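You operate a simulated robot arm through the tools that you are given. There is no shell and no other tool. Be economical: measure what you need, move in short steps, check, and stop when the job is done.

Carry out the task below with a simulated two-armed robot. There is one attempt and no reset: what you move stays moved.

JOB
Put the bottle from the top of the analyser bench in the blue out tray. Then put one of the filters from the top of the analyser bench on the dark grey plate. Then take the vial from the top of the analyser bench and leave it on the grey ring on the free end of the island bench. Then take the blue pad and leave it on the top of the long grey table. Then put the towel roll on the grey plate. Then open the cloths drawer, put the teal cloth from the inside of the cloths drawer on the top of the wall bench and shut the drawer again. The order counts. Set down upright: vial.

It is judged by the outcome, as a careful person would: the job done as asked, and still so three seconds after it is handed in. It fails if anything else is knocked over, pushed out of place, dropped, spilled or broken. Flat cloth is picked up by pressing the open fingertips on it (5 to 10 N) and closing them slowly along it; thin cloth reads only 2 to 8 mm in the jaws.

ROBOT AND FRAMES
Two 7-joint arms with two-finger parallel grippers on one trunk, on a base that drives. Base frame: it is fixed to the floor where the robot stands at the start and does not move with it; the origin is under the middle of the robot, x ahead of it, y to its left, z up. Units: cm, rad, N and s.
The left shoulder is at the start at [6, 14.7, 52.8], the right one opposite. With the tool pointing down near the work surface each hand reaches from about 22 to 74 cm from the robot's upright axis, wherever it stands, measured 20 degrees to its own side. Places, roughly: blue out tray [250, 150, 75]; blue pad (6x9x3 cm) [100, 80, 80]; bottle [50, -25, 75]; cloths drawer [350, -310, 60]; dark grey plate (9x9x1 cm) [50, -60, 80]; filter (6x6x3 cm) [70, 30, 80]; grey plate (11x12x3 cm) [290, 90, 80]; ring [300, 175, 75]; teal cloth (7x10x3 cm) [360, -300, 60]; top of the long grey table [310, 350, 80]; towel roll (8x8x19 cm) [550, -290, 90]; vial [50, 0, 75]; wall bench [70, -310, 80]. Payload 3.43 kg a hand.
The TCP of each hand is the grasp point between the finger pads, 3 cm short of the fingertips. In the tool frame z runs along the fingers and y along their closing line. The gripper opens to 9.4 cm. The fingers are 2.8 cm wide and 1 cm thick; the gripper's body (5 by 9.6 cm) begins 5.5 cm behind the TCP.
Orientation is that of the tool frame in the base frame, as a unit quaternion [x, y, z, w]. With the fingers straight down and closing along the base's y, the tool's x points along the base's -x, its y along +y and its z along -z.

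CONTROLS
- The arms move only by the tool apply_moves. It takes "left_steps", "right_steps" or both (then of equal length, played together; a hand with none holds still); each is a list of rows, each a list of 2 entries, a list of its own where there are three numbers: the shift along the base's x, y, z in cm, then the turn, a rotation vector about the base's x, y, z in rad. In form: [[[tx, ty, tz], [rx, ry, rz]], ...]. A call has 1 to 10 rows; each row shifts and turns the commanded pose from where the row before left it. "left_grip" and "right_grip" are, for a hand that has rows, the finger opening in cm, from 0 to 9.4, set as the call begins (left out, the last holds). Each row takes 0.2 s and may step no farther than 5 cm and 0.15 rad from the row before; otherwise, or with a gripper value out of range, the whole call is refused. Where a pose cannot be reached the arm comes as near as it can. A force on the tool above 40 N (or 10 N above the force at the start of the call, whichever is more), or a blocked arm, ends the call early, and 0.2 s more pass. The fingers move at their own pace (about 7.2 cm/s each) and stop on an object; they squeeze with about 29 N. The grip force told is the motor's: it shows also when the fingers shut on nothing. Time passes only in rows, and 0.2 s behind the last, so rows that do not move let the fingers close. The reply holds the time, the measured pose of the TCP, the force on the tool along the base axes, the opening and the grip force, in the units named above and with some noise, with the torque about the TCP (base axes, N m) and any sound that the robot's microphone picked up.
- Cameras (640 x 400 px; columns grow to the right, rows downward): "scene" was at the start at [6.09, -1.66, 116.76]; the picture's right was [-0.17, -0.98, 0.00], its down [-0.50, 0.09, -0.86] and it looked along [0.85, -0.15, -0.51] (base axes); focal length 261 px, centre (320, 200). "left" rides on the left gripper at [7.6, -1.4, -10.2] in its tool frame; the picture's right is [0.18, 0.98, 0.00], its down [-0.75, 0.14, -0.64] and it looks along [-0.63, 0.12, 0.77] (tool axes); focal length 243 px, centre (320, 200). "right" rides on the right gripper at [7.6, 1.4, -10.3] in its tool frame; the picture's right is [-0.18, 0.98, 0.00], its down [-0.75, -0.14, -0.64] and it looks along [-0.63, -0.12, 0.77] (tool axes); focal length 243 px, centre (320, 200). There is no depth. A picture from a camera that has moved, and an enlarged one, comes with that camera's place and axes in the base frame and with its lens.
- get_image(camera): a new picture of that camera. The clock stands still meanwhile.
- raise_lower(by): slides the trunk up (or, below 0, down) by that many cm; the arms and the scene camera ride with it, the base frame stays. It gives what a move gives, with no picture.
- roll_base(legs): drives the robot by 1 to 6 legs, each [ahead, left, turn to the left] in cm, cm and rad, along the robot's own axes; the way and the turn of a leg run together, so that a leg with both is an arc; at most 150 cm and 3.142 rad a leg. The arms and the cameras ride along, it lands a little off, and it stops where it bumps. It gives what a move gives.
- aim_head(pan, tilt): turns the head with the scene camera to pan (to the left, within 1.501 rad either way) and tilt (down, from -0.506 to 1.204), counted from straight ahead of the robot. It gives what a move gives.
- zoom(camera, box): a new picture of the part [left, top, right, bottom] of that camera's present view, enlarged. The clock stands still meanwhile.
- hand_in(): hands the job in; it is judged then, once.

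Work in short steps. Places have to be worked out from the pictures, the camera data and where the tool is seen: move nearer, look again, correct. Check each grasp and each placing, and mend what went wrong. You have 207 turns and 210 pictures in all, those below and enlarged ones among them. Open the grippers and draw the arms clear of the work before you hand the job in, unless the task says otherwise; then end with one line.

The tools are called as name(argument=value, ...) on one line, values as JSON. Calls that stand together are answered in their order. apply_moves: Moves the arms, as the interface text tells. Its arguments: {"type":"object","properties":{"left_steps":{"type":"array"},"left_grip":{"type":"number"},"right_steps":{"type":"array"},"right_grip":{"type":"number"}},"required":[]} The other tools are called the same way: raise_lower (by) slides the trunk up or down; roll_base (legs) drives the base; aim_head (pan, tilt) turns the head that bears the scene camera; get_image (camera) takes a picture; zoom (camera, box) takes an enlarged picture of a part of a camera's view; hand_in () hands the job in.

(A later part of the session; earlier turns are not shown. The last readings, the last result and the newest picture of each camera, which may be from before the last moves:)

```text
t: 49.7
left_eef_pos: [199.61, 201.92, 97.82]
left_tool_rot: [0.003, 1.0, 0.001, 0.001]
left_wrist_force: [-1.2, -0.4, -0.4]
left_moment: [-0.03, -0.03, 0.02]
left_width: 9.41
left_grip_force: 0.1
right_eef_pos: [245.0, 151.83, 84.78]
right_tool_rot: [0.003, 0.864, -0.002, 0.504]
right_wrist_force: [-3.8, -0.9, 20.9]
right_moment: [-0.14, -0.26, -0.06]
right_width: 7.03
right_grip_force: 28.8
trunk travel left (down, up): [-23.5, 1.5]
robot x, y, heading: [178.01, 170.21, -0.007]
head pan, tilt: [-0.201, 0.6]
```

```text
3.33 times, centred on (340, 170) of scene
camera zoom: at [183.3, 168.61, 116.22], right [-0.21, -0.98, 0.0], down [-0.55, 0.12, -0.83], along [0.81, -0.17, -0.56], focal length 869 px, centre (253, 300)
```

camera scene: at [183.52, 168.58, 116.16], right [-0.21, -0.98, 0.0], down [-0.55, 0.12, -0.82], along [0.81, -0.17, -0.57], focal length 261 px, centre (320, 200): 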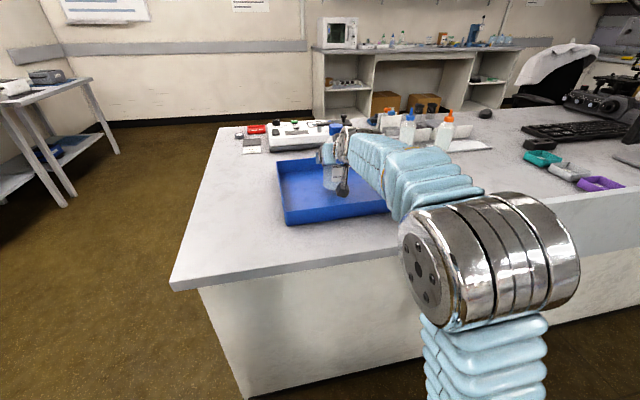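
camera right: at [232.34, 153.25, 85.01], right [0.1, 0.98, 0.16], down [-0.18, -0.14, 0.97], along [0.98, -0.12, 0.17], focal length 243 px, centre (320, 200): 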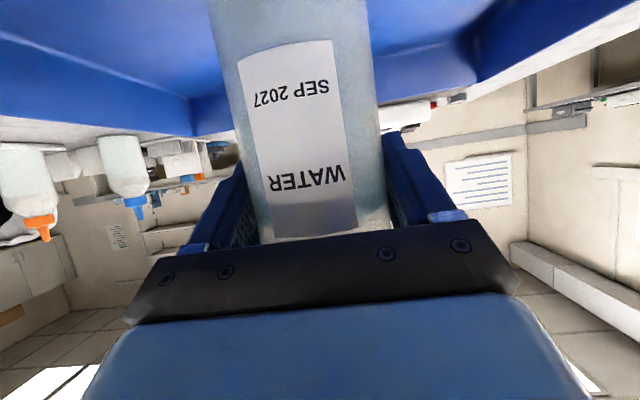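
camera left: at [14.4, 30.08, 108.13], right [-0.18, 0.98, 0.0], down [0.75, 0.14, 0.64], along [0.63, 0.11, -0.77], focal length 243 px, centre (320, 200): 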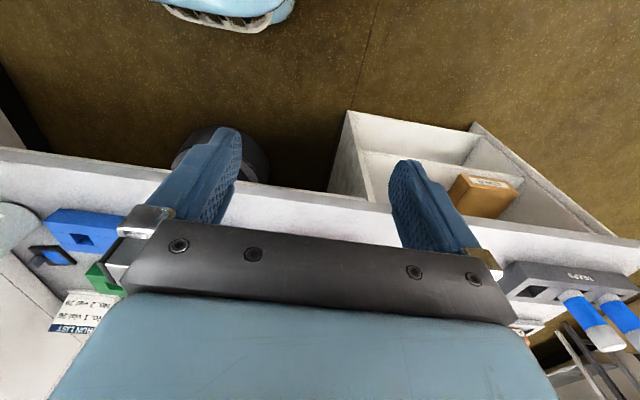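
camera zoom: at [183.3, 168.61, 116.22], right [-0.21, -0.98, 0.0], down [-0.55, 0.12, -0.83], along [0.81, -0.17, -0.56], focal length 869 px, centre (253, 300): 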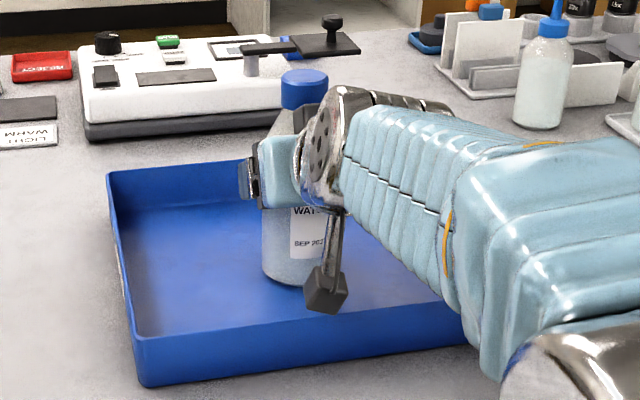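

Contact on the tray floor. Ease, open, and draw back.

apply_moves(right_steps=[[[0, 0, 0.25], [0, 0, 0]], [[0, 0, 0], [0, 0, 0]], [[0, 0, 0], [0, 0, 0]], [[0, 0, 0], [0, 0, 0]]], right_grip=9.4)

apply_moves(right_steps=[[[-2, 0, 0.5], [0, 0, 0]], [[-3, 0, 1], [0, 0, 0]], [[-4, 0, 2], [0, 0, 0]], [[-4, 0, 2], [0, 0, 0]], [[-4, 0, 1], [0, 0, 0]], [[-4, 0, 1], [0, 0, 0]], [[-4, 0, 0], [0, 0, 0]], [[-4, 0, 0], [0, 0, 0]], [[-4, 0, 0], [0, 0, 0]]])

get_image(camera="scene")

```text
t: 50.7
left_eef_pos: [199.87, 201.75, 97.75]
left_tool_rot: [0.003, 1.0, 0.001, 0.0]
left_wrist_force: [-0.8, -0.5, -0.2]
left_moment: [-0.01, 0.03, 0.01]
left_width: 9.42
left_grip_force: 0.1
right_eef_pos: [245.17, 151.8, 84.48]
right_tool_rot: [0.003, 0.866, -0.002, 0.5]
right_wrist_force: [-0.5, 0.6, 0.4]
right_moment: [0.01, -0.05, 0.01]
right_width: 9.39
right_grip_force: 0.0
trunk travel left (down, up): [-23.5, 1.5]
robot x, y, heading: [177.6, 170.47, -0.003]
head pan, tilt: [-0.201, 0.6]
```

```text
t: 52.7
left_eef_pos: [199.95, 201.8, 97.72]
left_tool_rot: [0.002, 1.0, -0.001, 0.0]
left_wrist_force: [0.7, 0.2, -0.1]
left_moment: [-0.02, 0.02, -0.04]
left_width: 9.39
left_grip_force: 0.1
right_eef_pos: [212.09, 151.36, 92.14]
right_tool_rot: [0.003, 0.865, -0.001, 0.502]
right_wrist_force: [0.2, -0.6, -0.7]
right_moment: [0.01, -0.01, 0.0]
right_width: 9.39
right_grip_force: 0.0
trunk travel left (down, up): [-23.5, 1.5]
robot x, y, heading: [177.92, 170.55, -0.01]
head pan, tilt: [-0.201, 0.6]
```

```text
175 pictures are left
camera scene: at [183.51, 168.58, 116.16], right [-0.21, -0.98, 0.0], down [-0.55, 0.12, -0.82], along [0.81, -0.17, -0.57], focal length 261 px, centre (320, 200)
```

scene: 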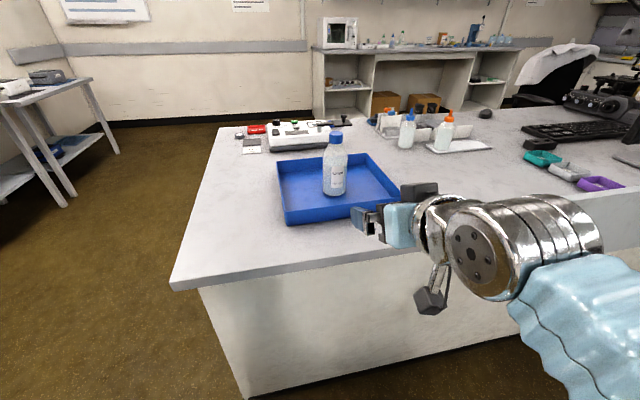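

The bottle stands in the tray. Before leaving, look at the free end of the island for the ring and the grey plate.

zoom(camera="scene", box=[200, 110, 360, 210])

zoom(camera="scene", box=[360, 90, 640, 220])

```text
4.00 times, centred on (280, 160) of scene
camera zoom: at [183.51, 168.58, 116.16], right [-0.21, -0.98, 0.0], down [-0.55, 0.12, -0.82], along [0.81, -0.17, -0.57], focal length 1043 px, centre (480, 360)
```

zoom: 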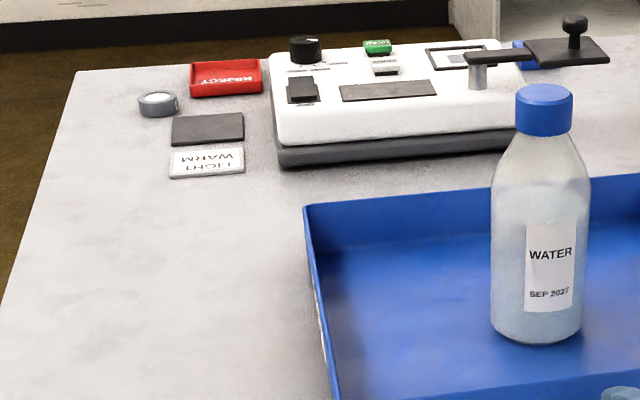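

```text
2.29 times, centred on (500, 155) of scene
camera zoom: at [183.51, 168.58, 116.16], right [-0.21, -0.98, 0.0], down [-0.55, 0.12, -0.82], along [0.81, -0.17, -0.57], focal length 596 px, centre (-91, 303)
```

zoom: 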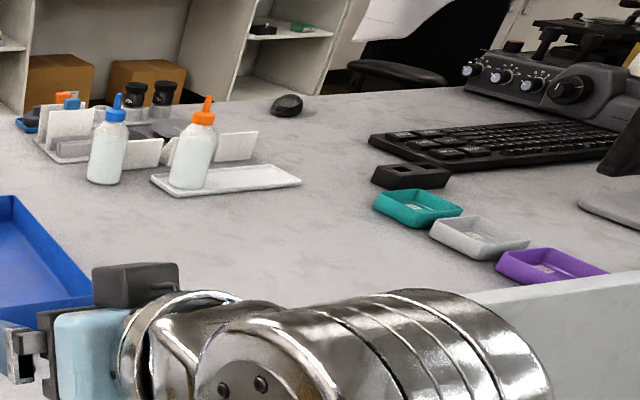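

Ring is the small grey cylinder near (291, 180). Now turn the right hand back to pointing down and drive back to the analyser bench.

apply_moves(right_steps=[[[-0.8, 0, 0.3], [0, 0.15, 0]], [[-0.8, 0, 0.3], [0, 0.15, 0]], [[-0.8, 0, 0.3], [0, 0.15, 0]], [[-0.8, 0, 0.3], [0, 0.15, 0]], [[-0.8, 0, 0.3], [0, 0.15, 0]], [[-0.8, 0, 0.3], [0, 0.15, 0]], [[-0.8, 0, 0.3], [0, 0.147, 0]]])

roll_base(legs=[[-33, 0, 0], [0, 14, 0.005], [-140, 0, 0], [-30, 0, 0], [0, -130, 0], [0, -50, 0]])

aim_head(pan=0, tilt=0.5)

get_image(camera="scene")

```text
t: 54.3
left_eef_pos: [199.85, 201.74, 97.69]
left_tool_rot: [0.002, 1.0, -0.001, 0.001]
left_wrist_force: [0.0, 0.1, 0.2]
left_moment: [0.02, -0.02, 0.0]
left_width: 9.42
left_grip_force: 0.0
right_eef_pos: [206.24, 151.69, 94.3]
right_tool_rot: [0.002, 1.0, -0.003, 0.0]
right_wrist_force: [-0.2, -0.2, -1.3]
right_moment: [0.02, -0.04, -0.02]
right_width: 9.39
right_grip_force: 0.1
trunk travel left (down, up): [-23.5, 1.5]
robot x, y, heading: [177.56, 170.34, -0.012]
head pan, tilt: [-0.201, 0.6]
```

```text
t: 74.6
left_eef_pos: [-6.0, 32.28, 97.85]
left_tool_rot: [0.003, 1.0, 0.0, 0.0]
left_wrist_force: [0.1, -0.6, -0.3]
left_moment: [0.03, -0.01, -0.01]
left_width: 9.4
left_grip_force: 0.1
right_eef_pos: [0.68, -17.94, 94.19]
right_tool_rot: [0.001, 1.0, -0.003, 0.002]
right_wrist_force: [0.4, -1.0, 0.5]
right_moment: [0.0, 0.0, 0.0]
right_width: 9.39
right_grip_force: 0.1
trunk travel left (down, up): [-23.5, 1.5]
robot x, y, heading: [-27.71, 0.29, 0.001]
head pan, tilt: [-0.201, 0.6]
```

```text
t: 75.3
left_eef_pos: [-5.86, 32.17, 97.72]
left_tool_rot: [0.003, 1.0, 0.0, 0.001]
left_wrist_force: [0.0, -0.4, -0.6]
left_moment: [0.04, 0.0, 0.0]
left_width: 9.41
left_grip_force: 0.1
right_eef_pos: [0.67, -17.87, 94.23]
right_tool_rot: [0.001, 1.0, -0.003, 0.0]
right_wrist_force: [0.7, 0.1, -0.1]
right_moment: [-0.01, -0.02, -0.06]
right_width: 9.4
right_grip_force: 0.0
trunk travel left (down, up): [-23.5, 1.5]
robot x, y, heading: [-28.08, 0.92, -0.001]
head pan, tilt: [0.0, 0.499]
```

```text
172 pictures are left
camera scene: at [-21.78, 0.72, 117.06], right [-0.01, -1.0, 0.0], down [-0.48, 0.0, -0.88], along [0.88, 0.0, -0.48], focal length 261 px, centre (320, 200)
```

scene: 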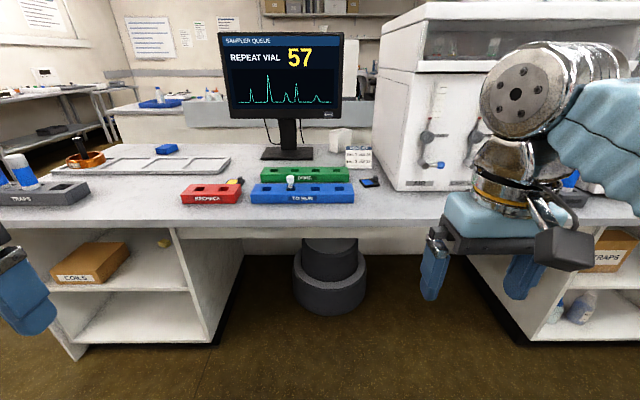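

Drive ahead to the bench, robot around (3, 4), and lower the view on the blue filter.

roll_base(legs=[[31, 4, 0]])

aim_head(pan=-0.3, tilt=0.6)

get_image(camera="scene")

get_image(camera="right")

```text
t: 77.4
left_eef_pos: [24.66, 36.18, 97.78]
left_tool_rot: [0.001, 1.0, 0.0, 0.0]
left_wrist_force: [0.1, -0.4, -0.6]
left_moment: [-0.02, 0.02, 0.03]
left_width: 9.4
left_grip_force: 0.0
right_eef_pos: [31.33, -13.88, 94.28]
right_tool_rot: [0.0, 1.0, -0.003, 0.002]
right_wrist_force: [0.2, 0.1, -0.7]
right_moment: [-0.03, 0.02, -0.04]
right_width: 9.4
right_grip_force: 0.0
trunk travel left (down, up): [-23.5, 1.5]
robot x, y, heading: [2.38, 4.51, 0.002]
head pan, tilt: [0.0, 0.499]
```

```text
t: 78.2
left_eef_pos: [24.64, 36.03, 97.79]
left_tool_rot: [0.002, 1.0, -0.001, 0.001]
left_wrist_force: [0.2, 0.5, 1.3]
left_moment: [-0.01, 0.02, -0.04]
left_width: 9.35
left_grip_force: 0.0
right_eef_pos: [31.26, -13.81, 94.31]
right_tool_rot: [0.0, 1.0, -0.004, 0.001]
right_wrist_force: [0.7, -0.2, 0.3]
right_moment: [0.0, -0.01, -0.02]
right_width: 9.44
right_grip_force: 0.1
trunk travel left (down, up): [-23.5, 1.5]
robot x, y, heading: [2.78, 4.76, -0.002]
head pan, tilt: [-0.3, 0.6]
```

```text
171 pictures are left
camera scene: at [8.15, 1.98, 116.16], right [-0.3, -0.95, 0.0], down [-0.54, 0.17, -0.83], along [0.79, -0.25, -0.56], focal length 261 px, centre (320, 200)
```

scene: 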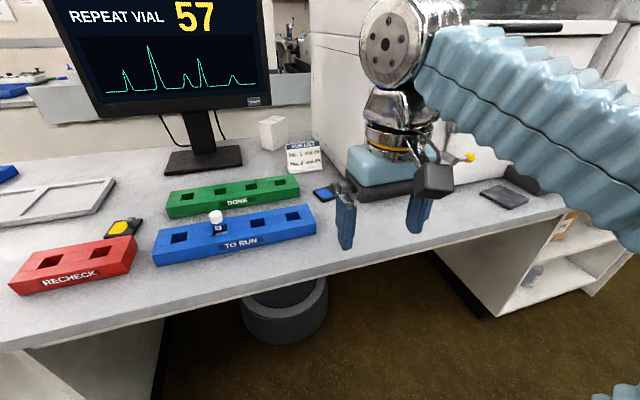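

```text
170 pictures are left
camera right: at [23.77, -12.47, 104.44], right [0.18, 0.98, 0.0], down [0.75, -0.14, 0.64], along [0.63, -0.12, -0.76], focal length 243 px, centre (320, 200)
```

right: 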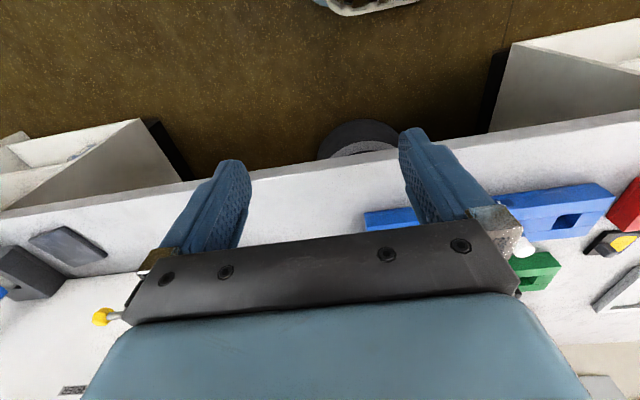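

The finger half-hides the blue filter; shift the hand right 8 cm and zoom in.

apply_moves(right_steps=[[[0, -4, 0], [0, 0, 0]], [[0, -4, 0], [0, 0, 0]]])

zoom(camera="scene", box=[280, 140, 420, 230])

zoom(camera="scene", box=[90, 170, 330, 280])

```text
t: 78.8
left_eef_pos: [24.58, 36.14, 97.84]
left_tool_rot: [0.001, 1.0, 0.001, 0.001]
left_wrist_force: [0.0, 0.3, 0.3]
left_moment: [-0.04, 0.02, -0.01]
left_width: 9.39
left_grip_force: 0.0
right_eef_pos: [31.34, -21.94, 94.4]
right_tool_rot: [-0.001, 1.0, -0.003, 0.002]
right_wrist_force: [0.0, -0.4, 0.1]
right_moment: [-0.02, 0.0, 0.04]
right_width: 9.4
right_grip_force: 0.1
trunk travel left (down, up): [-23.5, 1.5]
robot x, y, heading: [2.57, 4.7, -0.002]
head pan, tilt: [-0.3, 0.6]
```

```text
4.44 times, centred on (350, 185) of scene
camera zoom: at [8.15, 1.99, 116.16], right [-0.3, -0.95, 0.0], down [-0.54, 0.17, -0.83], along [0.79, -0.25, -0.56], focal length 1158 px, centre (187, 267)
```

zoom: 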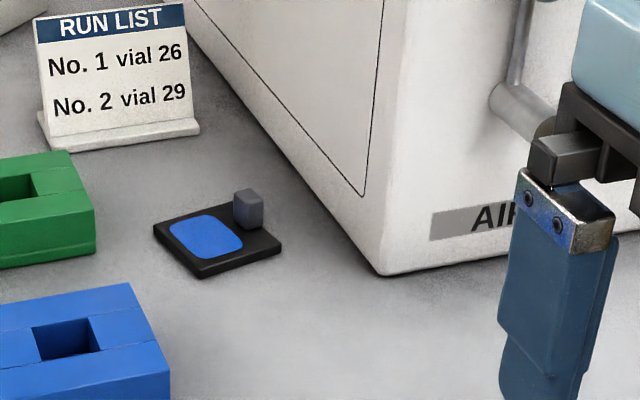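

```text
2.67 times, centred on (210, 225) of scene
camera zoom: at [8.15, 1.99, 116.16], right [-0.3, -0.95, 0.0], down [-0.54, 0.17, -0.83], along [0.79, -0.25, -0.56], focal length 695 px, centre (613, 133)
```

zoom: 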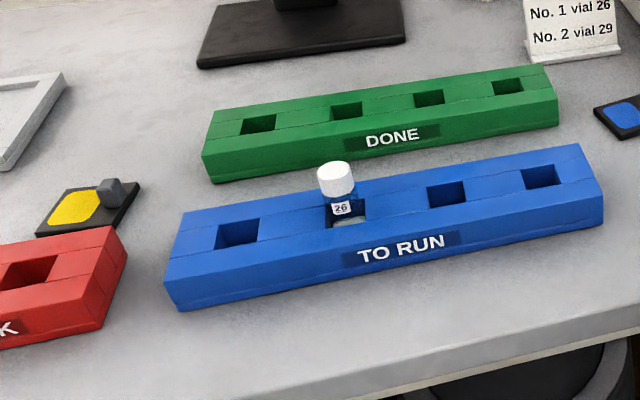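

Blue filter's knob is near (65.4, −20.2), the slide turned about 14°. The analyser's side wall is at y ≈ −27, so I close along x: turn the hand by −1.33 rad while moving over, staying high.

apply_moves(right_steps=[[[2, 0, -0.5], [0, 0, -0.148]], [[2, 0, -0.5], [0, 0, -0.148]], [[2, 0, -0.5], [0, 0, -0.148]], [[2, 0.3, -0.5], [0, 0, -0.148]], [[2, 0.3, -0.5], [0, 0, -0.148]], [[2, 0.3, -0.5], [0, 0, -0.148]], [[2, 0.3, -0.5], [0, 0, -0.148]], [[2, 0.3, -0.5], [0, 0, -0.148]], [[2, 0.2, -0.5], [0, 0, -0.148]]], right_grip=5)

get_image(camera="right")

get_image(camera="scene")

```text
t: 80.8
left_eef_pos: [24.6, 36.07, 97.78]
left_tool_rot: [0.0, 1.0, 0.0, 0.001]
left_wrist_force: [0.5, 0.6, -0.2]
left_moment: [-0.06, -0.02, 0.0]
left_width: 9.38
left_grip_force: 0.1
right_eef_pos: [49.29, -20.05, 89.88]
right_tool_rot: [0.618, 0.786, -0.002, 0.0]
right_wrist_force: [-0.3, -0.1, -0.5]
right_moment: [-0.01, -0.05, -0.03]
right_width: 4.99
right_grip_force: 0.1
trunk travel left (down, up): [-23.5, 1.5]
robot x, y, heading: [2.7, 4.68, -0.006]
head pan, tilt: [-0.3, 0.6]
```

```text
167 pictures are left
camera right: at [48.97, -12.39, 100.06], right [1.0, 0.05, 0.0], down [0.04, -0.76, 0.64], along [0.03, -0.64, -0.76], focal length 243 px, centre (320, 200)
```

right: 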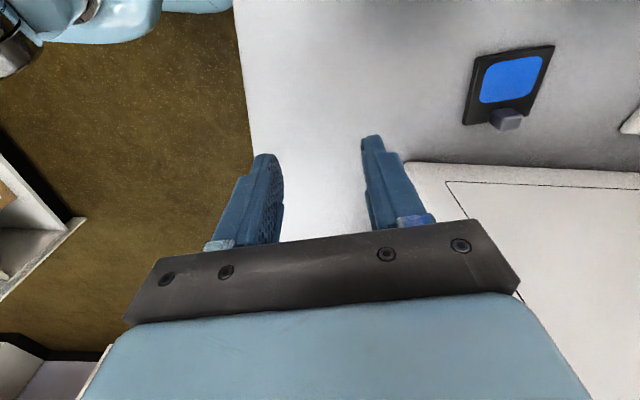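

```text
166 pictures are left
camera scene: at [8.14, 1.97, 116.16], right [-0.3, -0.95, 0.0], down [-0.54, 0.17, -0.83], along [0.79, -0.25, -0.56], focal length 261 px, centre (320, 200)
```

scene: 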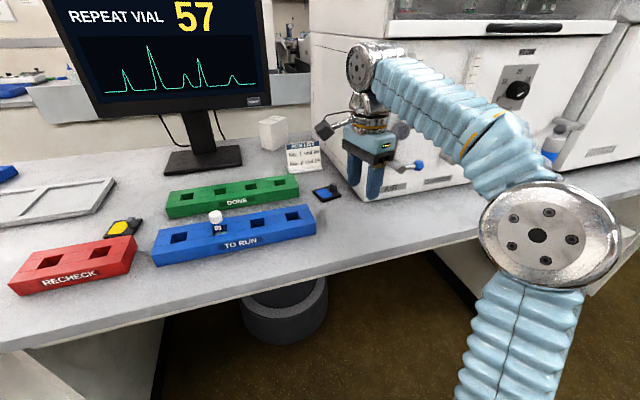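

Knob now estimated at (65.9, −20.2); slide's yaw about 7°. Move above it at z 86 and recheck.

apply_moves(right_steps=[[[4.2, 0, -1], [0, 0, -0.05]], [[4.2, 0, -1], [0, 0, -0.05]], [[4.2, -0.1, -1], [0, 0, 0]], [[3.9, 0, -1], [0, 0, 0]]])

get_image(camera="right")

zoom(camera="scene", box=[250, 100, 450, 230])

```text
t: 81.8
left_eef_pos: [24.7, 36.12, 97.77]
left_tool_rot: [0.001, 1.0, 0.0, 0.0]
left_wrist_force: [0.6, -0.7, -0.3]
left_moment: [0.01, 0.02, 0.01]
left_width: 9.38
left_grip_force: 0.1
right_eef_pos: [60.97, -20.23, 87.13]
right_tool_rot: [0.656, 0.755, -0.004, -0.001]
right_wrist_force: [-0.2, 0.1, -0.7]
right_moment: [-0.05, -0.03, 0.02]
right_width: 5.0
right_grip_force: 0.1
right hand out of reach, approached as far as the arm can: row 3, 4
trunk travel left (down, up): [-23.5, 1.5]
robot x, y, heading: [2.21, 4.63, -0.001]
head pan, tilt: [-0.3, 0.6]
```

```text
165 pictures are left
camera right: at [61.42, -12.58, 97.36], right [1.0, -0.04, -0.01], down [-0.03, -0.76, 0.65], along [-0.03, -0.64, -0.76], focal length 243 px, centre (320, 200)
```

right: 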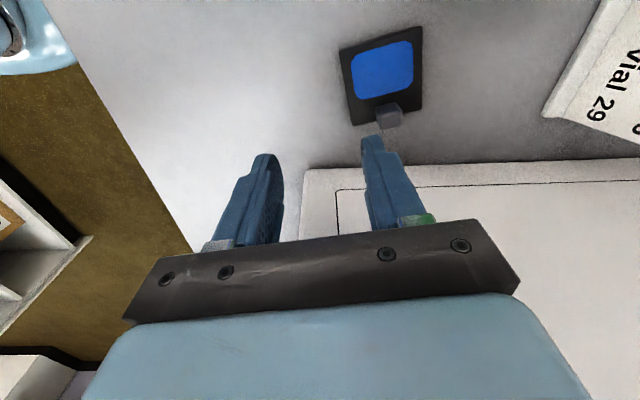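

```text
3.08 times, centred on (350, 165) of scene
camera zoom: at [8.17, 1.98, 116.15], right [-0.3, -0.95, 0.0], down [-0.54, 0.17, -0.82], along [0.79, -0.25, -0.57], focal length 802 px, centre (228, 308)
```

zoom: 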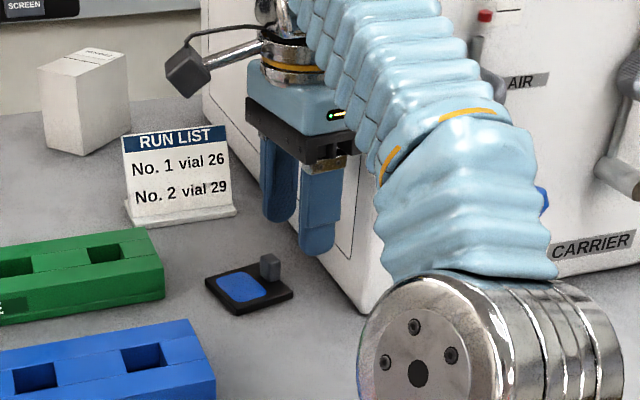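

Reach ends at x 61 at this height; the knob is at (66.3, −20.2). Nudge the base ahead 6 cm with the hand held high.

roll_base(legs=[[6, 0, 0]])

get_image(camera="right")

```text
t: 82.8
left_eef_pos: [30.41, 36.01, 97.81]
left_tool_rot: [0.0, 1.0, 0.0, 0.001]
left_wrist_force: [-0.2, -0.9, -0.4]
left_moment: [0.03, -0.05, 0.0]
left_width: 9.39
left_grip_force: 0.1
right_eef_pos: [66.88, -20.37, 87.12]
right_tool_rot: [0.656, 0.755, -0.003, 0.0]
right_wrist_force: [-0.7, 0.6, 0.2]
right_moment: [0.0, -0.02, -0.01]
right_width: 4.99
right_grip_force: 0.2
trunk travel left (down, up): [-23.5, 1.5]
robot x, y, heading: [8.35, 4.46, -0.0]
head pan, tilt: [-0.3, 0.6]
```

```text
163 pictures are left
camera right: at [67.29, -12.53, 97.41], right [1.0, -0.04, 0.0], down [-0.03, -0.76, 0.65], along [-0.03, -0.64, -0.76], focal length 243 px, centre (320, 200)
```

right: 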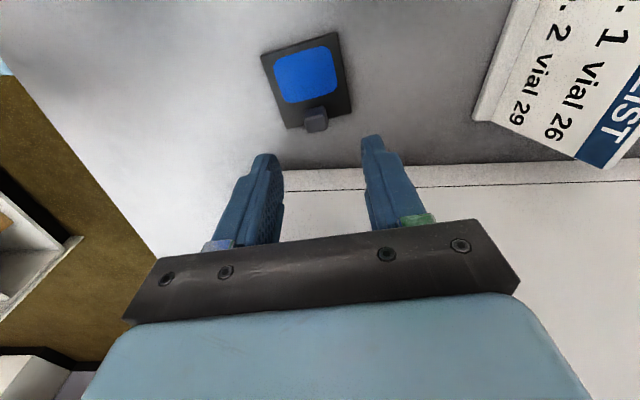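

Knob at (66.6, −20.0), almost under the TCP. Lower to z 81.

apply_moves(right_steps=[[[-0.2, 0.3, -2], [0, 0, 0.05]], [[0, 0, -2], [0, 0, 0]], [[0, 0, -2], [0, 0, 0]]])

get_image(camera="right")

zoom(camera="scene", box=[250, 120, 410, 230])

```text
t: 83.6
left_eef_pos: [30.4, 36.18, 97.72]
left_tool_rot: [0.0, 1.0, 0.0, 0.001]
left_wrist_force: [-1.0, -0.6, -0.1]
left_moment: [0.01, -0.02, -0.03]
left_width: 9.41
left_grip_force: 0.0
right_eef_pos: [66.77, -20.09, 81.05]
right_tool_rot: [0.636, 0.772, -0.002, 0.0]
right_wrist_force: [0.6, -1.1, -0.2]
right_moment: [-0.02, -0.02, 0.02]
right_width: 4.98
right_grip_force: 0.1
trunk travel left (down, up): [-23.5, 1.5]
robot x, y, heading: [8.45, 4.91, -0.002]
head pan, tilt: [-0.3, 0.6]
```

```text
162 pictures are left
camera right: at [66.82, -12.34, 91.32], right [1.0, 0.01, 0.0], down [0.01, -0.76, 0.64], along [0.0, -0.64, -0.76], focal length 243 px, centre (320, 200)
```

right: 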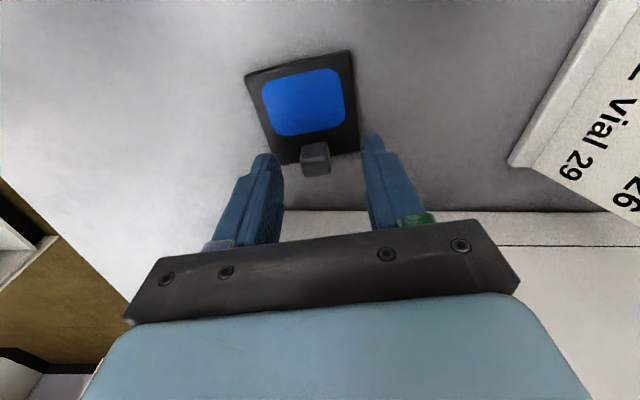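

```text
3.64 times, centred on (330, 175) of scene
camera zoom: at [14.05, 1.97, 116.16], right [-0.3, -0.95, 0.0], down [-0.54, 0.17, -0.83], along [0.79, -0.24, -0.56], focal length 948 px, centre (284, 291)
```

zoom: 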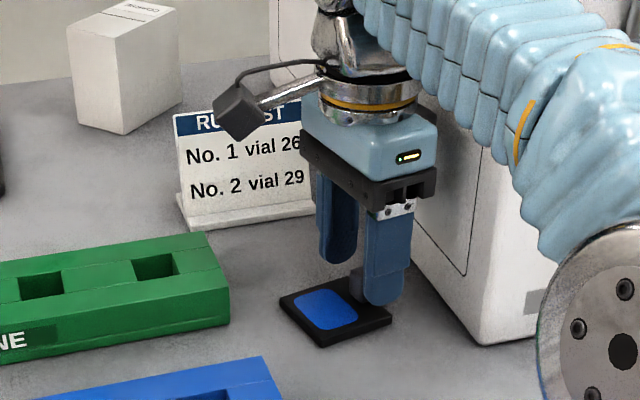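

The knob is centred between the fingertips. Lower slightly and close.

apply_moves(right_steps=[[[0, 0, -0.4], [0, 0, 0]], [[0, 0, 0], [0, 0, 0]], [[0, 0, 0], [0, 0, 0]], [[0, 0, 0], [0, 0, 0]]], right_grip=0.5)

apply_moves(right_steps=[[[0, 0, 2], [0, 0, 0]], [[0, 0, 2], [0, 0, 0]]])

get_image(camera="right")

```text
t: 84.6
left_eef_pos: [30.46, 36.14, 97.68]
left_tool_rot: [-0.001, 1.0, 0.0, 0.001]
left_wrist_force: [-0.4, -0.2, 0.3]
left_moment: [0.01, 0.01, 0.01]
left_width: 9.41
left_grip_force: 0.0
right_eef_pos: [66.52, -20.02, 80.69]
right_tool_rot: [0.636, 0.772, -0.003, 0.0]
right_wrist_force: [0.3, 0.6, -0.5]
right_moment: [0.05, -0.01, 0.03]
right_width: 1.69
right_grip_force: 29.0
trunk travel left (down, up): [-23.5, 1.5]
robot x, y, heading: [8.29, 4.67, 0.003]
head pan, tilt: [-0.3, 0.6]
```

```text
t: 85.2
left_eef_pos: [30.41, 36.15, 97.95]
left_tool_rot: [0.001, 1.0, -0.001, 0.0]
left_wrist_force: [0.3, 0.0, -0.7]
left_moment: [0.0, -0.02, -0.01]
left_width: 9.4
left_grip_force: 0.0
right_eef_pos: [66.47, -19.8, 84.71]
right_tool_rot: [0.637, 0.771, -0.003, -0.001]
right_wrist_force: [-0.4, -0.7, -0.8]
right_moment: [-0.01, 0.01, 0.03]
right_width: 1.68
right_grip_force: 29.4
trunk travel left (down, up): [-23.5, 1.5]
robot x, y, heading: [8.5, 4.7, -0.002]
head pan, tilt: [-0.3, 0.6]
```

```text
160 pictures are left
camera right: at [66.58, -12.23, 94.98], right [1.0, 0.01, 0.0], down [0.01, -0.76, 0.65], along [0.0, -0.65, -0.76], focal length 243 px, centre (320, 200)
```

right: 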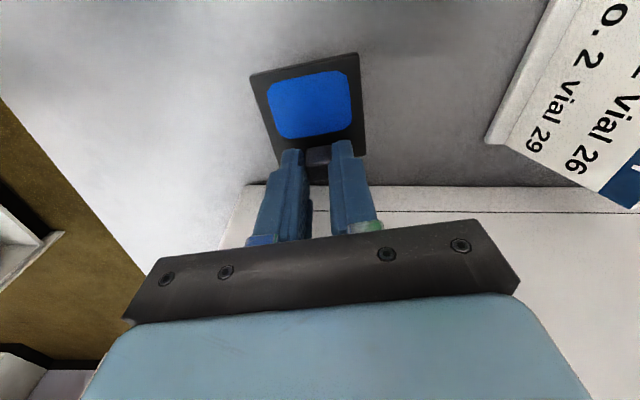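

Filter held by its knob. Lift, draw back from the analyser and turn the hand back to square.

apply_moves(right_steps=[[[0, 0.5, 1.5], [0, 0, 0]], [[-4, 0.5, 1], [0, 0, 0]], [[-4, 0, 0.5], [0, 0, 0.15]], [[-4, 0, 0.5], [0, 0, 0.15]], [[-4, 0, 0.5], [0, 0, 0.15]], [[-4, 0, 0.5], [0, 0, 0.15]], [[-4, 0, 0.5], [0, 0, 0.15]], [[-2, 0, 0], [0, 0, 0.15]], [[-1, 0, 0], [0, 0, 0.15]], [[-1, 0, 0], [0, 0, 0.15]]])

roll_base(legs=[[-12, 0, 0], [0, -50, 0]])

aim_head(pan=-0.2, tilt=0.6)

get_image(camera="scene")

get_image(camera="right")

```text
t: 87.4
left_eef_pos: [30.5, 36.14, 97.86]
left_tool_rot: [0.0, 1.0, 0.0, 0.0]
left_wrist_force: [1.0, 0.6, -0.3]
left_moment: [0.0, 0.03, 0.0]
left_width: 9.42
left_grip_force: 0.0
right_eef_pos: [38.65, -18.95, 89.79]
right_tool_rot: [0.089, 0.996, -0.003, 0.002]
right_wrist_force: [-0.6, 0.2, 0.3]
right_moment: [0.0, -0.05, 0.01]
right_width: 1.66
right_grip_force: 28.5
trunk travel left (down, up): [-23.5, 1.5]
robot x, y, heading: [8.63, 4.53, -0.006]
head pan, tilt: [-0.3, 0.6]
```

```text
t: 91.2
left_eef_pos: [18.54, -14.08, 97.74]
left_tool_rot: [0.0, 1.0, 0.0, 0.001]
left_wrist_force: [-0.2, 0.5, 0.1]
left_moment: [0.02, -0.01, 0.01]
left_width: 9.39
left_grip_force: 0.1
right_eef_pos: [26.9, -69.02, 89.68]
right_tool_rot: [0.089, 0.996, -0.004, 0.002]
right_wrist_force: [-0.1, -0.5, -0.4]
right_moment: [-0.01, 0.04, 0.0]
right_width: 1.7
right_grip_force: 29.1
trunk travel left (down, up): [-23.5, 1.5]
robot x, y, heading: [-3.45, -45.15, 0.004]
head pan, tilt: [-0.3, 0.6]
```

```text
t: 91.8
left_eef_pos: [18.45, -14.07, 97.84]
left_tool_rot: [-0.001, 1.0, 0.0, 0.0]
left_wrist_force: [-0.4, -0.8, -0.8]
left_moment: [0.01, -0.01, -0.01]
left_width: 9.4
left_grip_force: 0.0
right_eef_pos: [26.93, -69.02, 89.71]
right_tool_rot: [0.088, 0.996, -0.002, 0.002]
right_wrist_force: [0.3, -0.4, -0.3]
right_moment: [0.03, 0.03, 0.02]
right_width: 1.64
right_grip_force: 29.0
trunk travel left (down, up): [-23.5, 1.5]
robot x, y, heading: [-3.34, -45.74, -0.002]
head pan, tilt: [-0.201, 0.6]
```

```text
159 pictures are left
camera scene: at [2.41, -47.39, 116.16], right [-0.2, -0.98, 0.0], down [-0.55, 0.11, -0.83], along [0.81, -0.16, -0.56], focal length 261 px, centre (320, 200)
```

scene: 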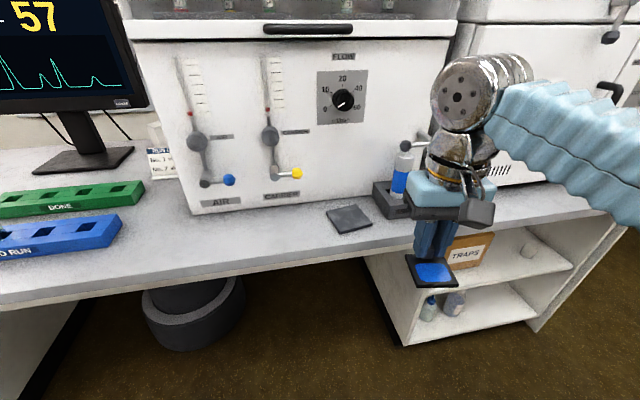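

```text
158 pictures are left
camera right: at [19.71, -66.36, 99.91], right [0.35, 0.94, 0.0], down [0.72, -0.27, 0.65], along [0.6, -0.23, -0.76], focal length 243 px, centre (320, 200)
```

right: 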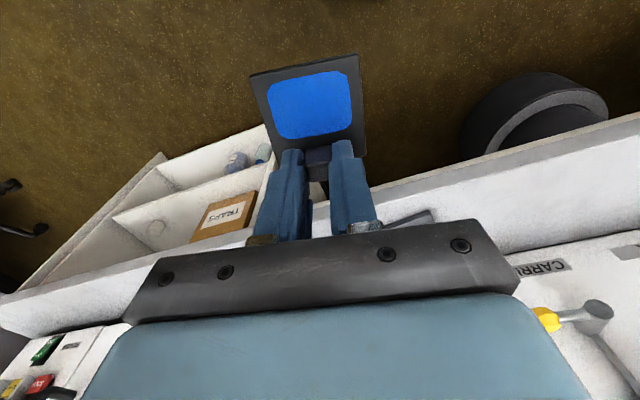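

Dark grey plate's centre is (50, −64.1), aligned with the slide's present yaw. The slide centre sits ~2 cm nearer than the TCP, so I aim the TCP at (52.1, −64.5).

apply_moves(right_steps=[[[4.2, 0.9, -0.4], [0, 0, 0]], [[4.2, 0.9, -0.4], [0, 0, 0]], [[4.2, 0.9, -0.4], [0, 0, 0]], [[4.2, 0.9, -0.4], [0, 0, 0]], [[4.2, 0.9, -0.4], [0, 0, 0]], [[4.2, 0, -0.4], [0, 0, 0]]])

zoom(camera="scene", box=[260, 110, 440, 260])

get_image(camera="right")

```text
t: 93.2
left_eef_pos: [18.59, -14.16, 97.71]
left_tool_rot: [-0.001, 1.0, 0.001, 0.001]
left_wrist_force: [-0.3, -0.1, -0.1]
left_moment: [0.03, -0.04, 0.0]
left_width: 9.41
left_grip_force: 0.0
right_eef_pos: [51.88, -64.6, 87.26]
right_tool_rot: [0.089, 0.996, -0.003, 0.001]
right_wrist_force: [-0.2, 0.0, 0.0]
right_moment: [0.04, -0.02, 0.01]
right_width: 1.69
right_grip_force: 29.4
trunk travel left (down, up): [-23.5, 1.5]
robot x, y, heading: [-3.79, -45.66, 0.004]
head pan, tilt: [-0.201, 0.6]
```

```text
2.67 times, centred on (350, 185) of scene
camera zoom: at [2.39, -47.39, 116.16], right [-0.2, -0.98, 0.0], down [-0.55, 0.11, -0.83], along [0.81, -0.16, -0.56], focal length 695 px, centre (240, 240)
```

zoom: 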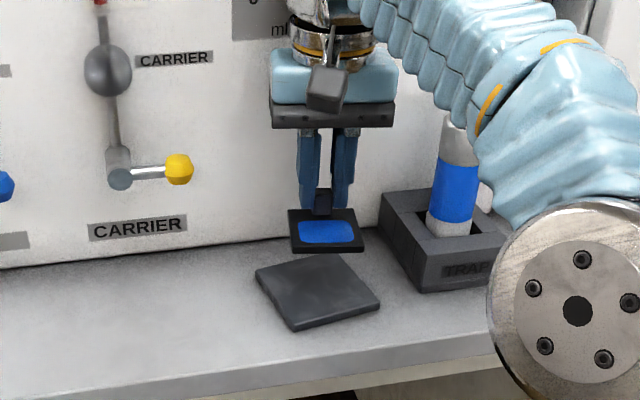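

```text
156 pictures are left
camera right: at [44.71, -61.92, 97.45], right [0.35, 0.94, 0.0], down [0.72, -0.27, 0.65], along [0.6, -0.23, -0.76], focal length 243 px, centre (320, 200)
```

right: 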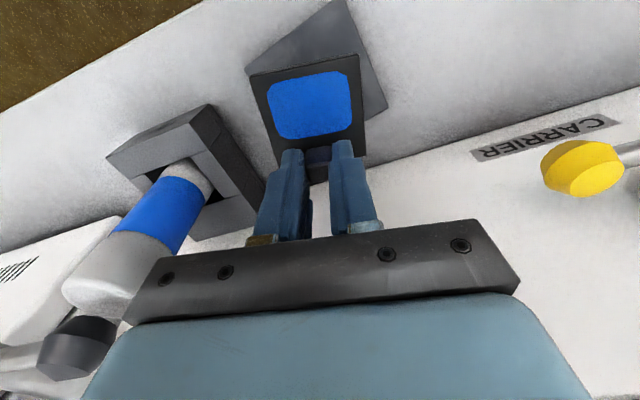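

The slide lies over the plate within half a centimetre. Lower it.

apply_moves(right_steps=[[[0.3, 0.2, -2], [0, 0, 0]], [[0, 0, -2], [0, 0, 0]], [[0, 0, -1], [0, 0, 0]]])

apply_moves(right_steps=[[[0, 0, -0.3], [0, 0, 0]], [[0, 0, -0.3], [0, 0, 0]]])

```text
t: 94.0
left_eef_pos: [18.41, -14.01, 97.73]
left_tool_rot: [-0.001, 1.0, 0.0, 0.001]
left_wrist_force: [0.6, -0.5, -0.2]
left_moment: [0.0, 0.02, 0.0]
left_width: 9.42
left_grip_force: 0.1
right_eef_pos: [52.26, -64.38, 82.51]
right_tool_rot: [0.088, 0.996, -0.002, 0.003]
right_wrist_force: [0.8, -0.6, 0.0]
right_moment: [0.02, -0.04, 0.0]
right_width: 1.66
right_grip_force: 29.0
trunk travel left (down, up): [-23.5, 1.5]
robot x, y, heading: [-3.53, -45.91, 0.003]
head pan, tilt: [-0.201, 0.6]
```

```text
t: 94.6
left_eef_pos: [18.32, -14.08, 97.69]
left_tool_rot: [-0.001, 1.0, 0.0, 0.001]
left_wrist_force: [0.7, 0.5, 0.0]
left_moment: [-0.03, 0.02, 0.02]
left_width: 9.4
left_grip_force: 0.1
right_eef_pos: [52.31, -64.4, 81.76]
right_tool_rot: [0.088, 0.996, -0.003, 0.002]
right_wrist_force: [-0.2, -0.8, -0.9]
right_moment: [0.03, -0.02, -0.04]
right_width: 1.68
right_grip_force: 28.9
trunk travel left (down, up): [-23.5, 1.5]
robot x, y, heading: [-3.6, -45.5, 0.001]
head pan, tilt: [-0.201, 0.6]
```

apply_moves(right_steps=[[[0, 0, -0.25], [0, 0, 0]], [[0, 0, -0.25], [0, 0, 0]]])

zoom(camera="scene", box=[300, 150, 420, 250])

```text
t: 95.2
left_eef_pos: [18.38, -14.13, 97.83]
left_tool_rot: [-0.001, 1.0, 0.0, 0.0]
left_wrist_force: [0.4, 0.3, 0.4]
left_moment: [0.03, 0.0, -0.03]
left_width: 9.38
left_grip_force: 0.0
right_eef_pos: [52.42, -64.38, 81.46]
right_tool_rot: [0.088, 0.996, -0.002, 0.004]
right_wrist_force: [-1.4, -1.8, 21.0]
right_moment: [-0.04, 0.08, 0.02]
right_width: 1.67
right_grip_force: 28.5
trunk travel left (down, up): [-23.5, 1.5]
robot x, y, heading: [-3.74, -45.14, 0.003]
head pan, tilt: [-0.201, 0.6]
```

```text
4.00 times, centred on (360, 200) of scene
camera zoom: at [2.25, -47.36, 116.19], right [-0.2, -0.98, 0.0], down [-0.55, 0.11, -0.83], along [0.81, -0.16, -0.56], focal length 1043 px, centre (160, 200)
```

zoom: 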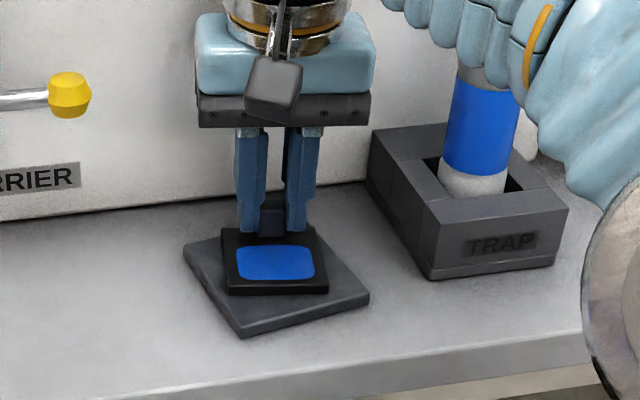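

Contact, slide fully on the plate. Ease, open, lift and retreat.

apply_moves(right_steps=[[[0, 0, 0.2], [0, 0, 0]], [[0, 0, 0], [0, 0, 0]], [[0, 0, 0], [0, 0, 0]]], right_grip=4)

apply_moves(right_steps=[[[0, 0, 2], [0, 0, 0]], [[0, 0, 2.5], [0, 0, 0]], [[-4, 0, 1], [0, 0, 0.06]], [[-4, 0, 1], [0, 0, 0.06]], [[-4, 0, 1], [0, 0, 0.06]], [[-4, 0, 1], [0, 0, 0]], [[-4, 0, 1], [0, 0, 0]]])

get_image(camera="scene")

```text
t: 96.0
left_eef_pos: [18.3, -14.14, 97.9]
left_tool_rot: [0.0, 1.0, 0.0, 0.003]
left_wrist_force: [-0.5, 0.2, 0.6]
left_moment: [-0.02, 0.0, 0.0]
left_width: 9.39
left_grip_force: 0.0
right_eef_pos: [52.25, -64.42, 81.32]
right_tool_rot: [0.088, 0.996, -0.003, 0.002]
right_wrist_force: [-0.1, -0.7, -0.8]
right_moment: [0.02, 0.0, 0.03]
right_width: 3.99
right_grip_force: 0.0
trunk travel left (down, up): [-23.5, 1.5]
robot x, y, heading: [-3.7, -45.44, 0.007]
head pan, tilt: [-0.201, 0.6]
```

```text
t: 97.6
left_eef_pos: [18.51, -14.12, 97.8]
left_tool_rot: [-0.001, 1.0, 0.0, 0.0]
left_wrist_force: [-0.1, 0.0, -0.5]
left_moment: [0.01, 0.04, 0.0]
left_width: 9.38
left_grip_force: 0.1
right_eef_pos: [32.01, -64.53, 90.59]
right_tool_rot: [-0.002, 1.0, -0.002, 0.002]
right_wrist_force: [-0.6, -1.1, 0.7]
right_moment: [0.0, 0.01, 0.0]
right_width: 3.98
right_grip_force: 0.2
trunk travel left (down, up): [-23.5, 1.5]
robot x, y, heading: [-3.34, -45.76, 0.005]
head pan, tilt: [-0.201, 0.6]
```

```text
154 pictures are left
camera scene: at [2.44, -47.38, 116.16], right [-0.2, -0.98, 0.0], down [-0.55, 0.11, -0.82], along [0.81, -0.16, -0.57], focal length 261 px, centre (320, 200)
```

scene: 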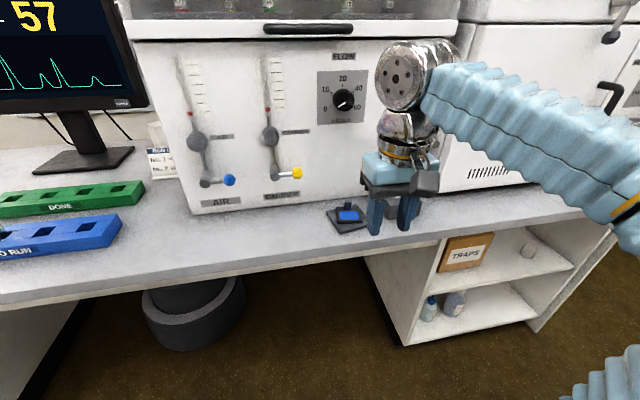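

Filter is on the plate. Now the vial (No. 26 in the TO RUN rack, near (54, 9)). I'll take it with the left hand: drive left 36 cm, with the left hand lined up.

roll_base(legs=[[-2, 36, 0], [6, 0, 0]])

aim_head(pan=0.2, tilt=0.65)

get_image(camera="scene")

get_image(camera="left")

```text
t: 100.5
left_eef_pos: [22.39, 21.84, 97.79]
left_tool_rot: [-0.003, 1.0, 0.0, 0.002]
left_wrist_force: [-0.1, -0.8, 0.0]
left_moment: [0.0, 0.01, -0.01]
left_width: 9.38
left_grip_force: 0.1
right_eef_pos: [35.96, -28.63, 90.64]
right_tool_rot: [-0.002, 1.0, -0.003, 0.001]
right_wrist_force: [-1.2, -0.4, 0.0]
right_moment: [-0.02, 0.0, 0.0]
right_width: 4.0
right_grip_force: 0.0
trunk travel left (down, up): [-23.5, 1.5]
robot x, y, heading: [0.43, -9.43, -0.001]
head pan, tilt: [-0.201, 0.6]
```

```text
t: 101.4
left_eef_pos: [22.31, 21.76, 97.78]
left_tool_rot: [-0.002, 1.0, 0.0, 0.001]
left_wrist_force: [0.4, 0.3, -0.4]
left_moment: [-0.01, 0.0, 0.0]
left_width: 9.38
left_grip_force: 0.0
right_eef_pos: [35.96, -28.72, 90.7]
right_tool_rot: [-0.001, 1.0, -0.003, 0.003]
right_wrist_force: [-0.1, 0.1, -0.7]
right_moment: [0.02, 0.01, -0.01]
right_width: 3.99
right_grip_force: 0.0
trunk travel left (down, up): [-23.5, 1.5]
robot x, y, heading: [0.21, -9.8, 0.008]
head pan, tilt: [0.201, 0.649]
```

```text
153 pictures are left
camera scene: at [6.11, -8.02, 115.73], right [0.2, -0.98, 0.0], down [-0.59, -0.12, -0.8], along [0.78, 0.16, -0.6], focal length 261 px, centre (320, 200)
```

scene: 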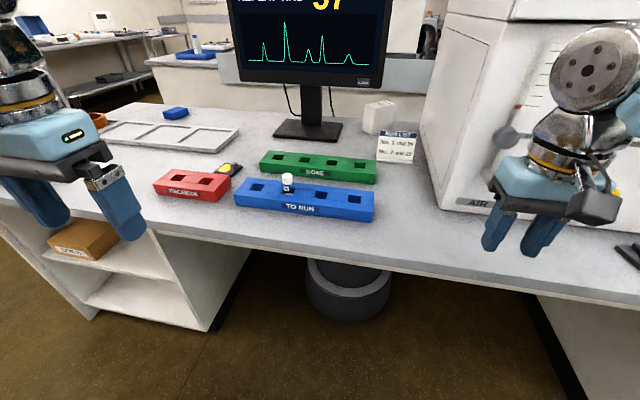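

```text
152 pictures are left
camera left: at [14.74, 20.5, 108.12], right [-0.19, 0.98, 0.0], down [0.75, 0.14, 0.64], along [0.63, 0.12, -0.77], focal length 243 px, centre (320, 200)
```

left: 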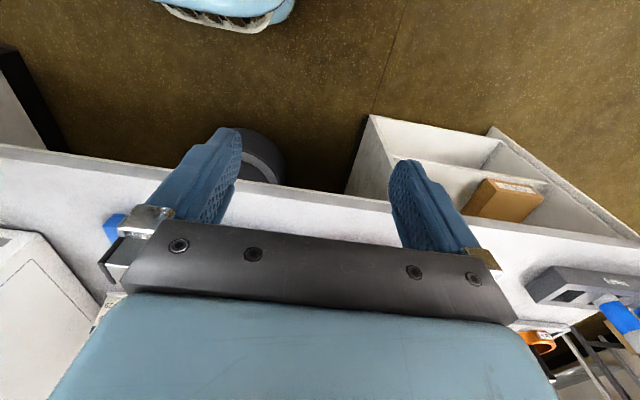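

Bring the left hand towards the vial at a safe height and look with both cameras.

zoom(camera="scene", box=[220, 140, 380, 240])

apply_moves(left_steps=[[[3, -3, -1], [0, 0, 0]], [[3, -3, -1], [0, 0, 0]], [[3.5, -3, -1], [0, 0, 0]], [[4, -2.6, -1], [0, 0, 0]], [[4, -0.5, -1], [0, 0, 0]], [[4, -0.5, -1], [0, 0, 0]]], left_grip=6)

get_image(camera="left")

get_image(camera="scene")

```text
4.00 times, centred on (300, 190) of scene
camera zoom: at [6.11, -8.02, 115.73], right [0.2, -0.98, 0.0], down [-0.59, -0.12, -0.8], along [0.78, 0.16, -0.6], focal length 1043 px, centre (400, 240)
```

zoom: 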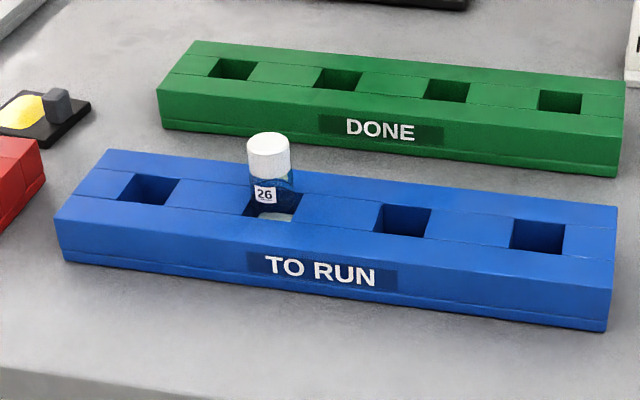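

```text
t: 102.8
left_eef_pos: [44.07, 8.97, 91.62]
left_tool_rot: [-0.001, 1.0, 0.0, 0.0]
left_wrist_force: [-0.6, 0.4, -0.2]
left_moment: [-0.02, -0.02, 0.02]
left_width: 6.02
left_grip_force: 0.0
right_eef_pos: [35.85, -28.76, 90.6]
right_tool_rot: [-0.001, 1.0, -0.002, 0.001]
right_wrist_force: [0.1, 0.2, -0.1]
right_moment: [0.01, 0.01, -0.01]
right_width: 3.99
right_grip_force: 0.0
trunk travel left (down, up): [-23.5, 1.5]
robot x, y, heading: [0.3, -9.75, 0.0]
head pan, tilt: [0.201, 0.649]
```

```text
150 pictures are left
camera left: at [36.48, 7.63, 102.07], right [-0.19, 0.98, 0.0], down [0.75, 0.14, 0.64], along [0.63, 0.12, -0.77], focal length 243 px, centre (320, 200)
```

left: 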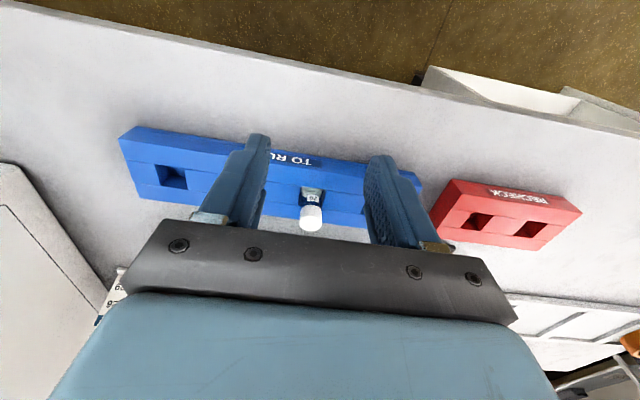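

```text
149 pictures are left
camera scene: at [6.08, -8.02, 115.73], right [0.2, -0.98, 0.0], down [-0.59, -0.12, -0.8], along [0.78, 0.16, -0.6], focal length 261 px, centre (320, 200)
```

scene: 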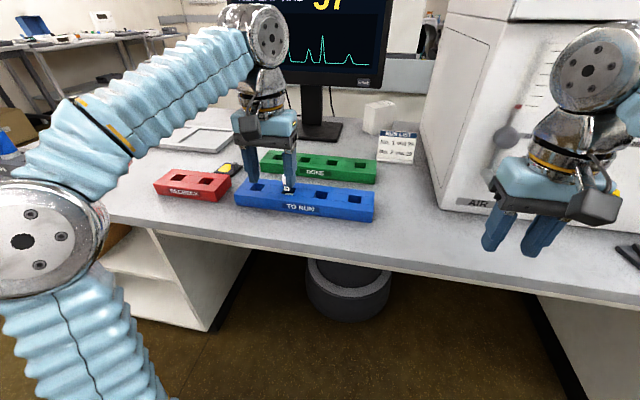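

Vial cap top works out at about (53.2, 9.4, 85.6). Move above it, check, then lower.

apply_moves(left_steps=[[[4.5, 0.2, -0.6], [0, 0, 0]], [[4.5, 0.2, -0.6], [0, 0, 0]]])

get_image(camera="left")

zoom(camera="scene", box=[220, 110, 380, 230])

```text
t: 103.4
left_eef_pos: [52.91, 9.42, 90.72]
left_tool_rot: [-0.002, 1.0, 0.0, 0.001]
left_wrist_force: [-0.4, 0.9, 0.5]
left_moment: [0.01, 0.0, 0.01]
left_width: 6.01
left_grip_force: 0.1
right_eef_pos: [35.91, -28.61, 90.76]
right_tool_rot: [-0.001, 1.0, -0.003, 0.002]
right_wrist_force: [-0.3, -0.3, 0.1]
right_moment: [-0.04, -0.06, -0.01]
right_width: 4.0
right_grip_force: 0.1
trunk travel left (down, up): [-23.5, 1.5]
robot x, y, heading: [0.37, -10.18, 0.004]
head pan, tilt: [0.201, 0.649]
```

```text
148 pictures are left
camera left: at [45.33, 8.14, 101.0], right [-0.19, 0.98, 0.0], down [0.75, 0.14, 0.64], along [0.63, 0.12, -0.77], focal length 243 px, centre (320, 200)
```

left: 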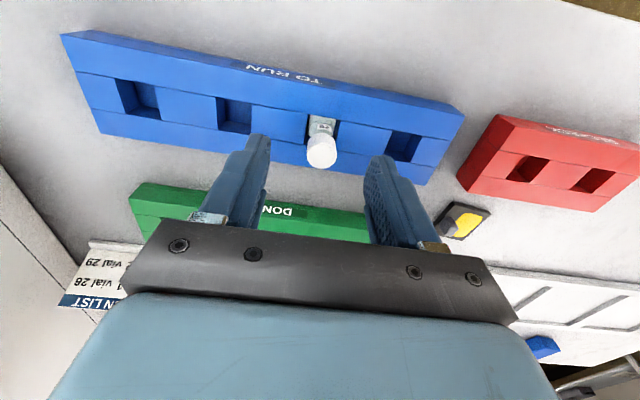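

```text
3.33 times, centred on (300, 170) of scene
camera zoom: at [6.09, -8.01, 115.73], right [0.2, -0.98, 0.0], down [-0.59, -0.12, -0.8], along [0.78, 0.16, -0.6], focal length 869 px, centre (387, 300)
```

zoom: 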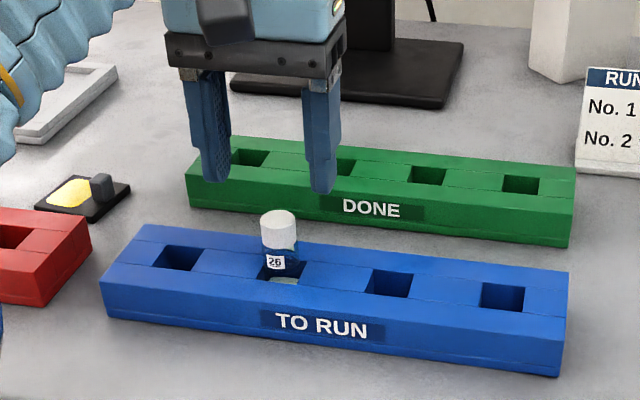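

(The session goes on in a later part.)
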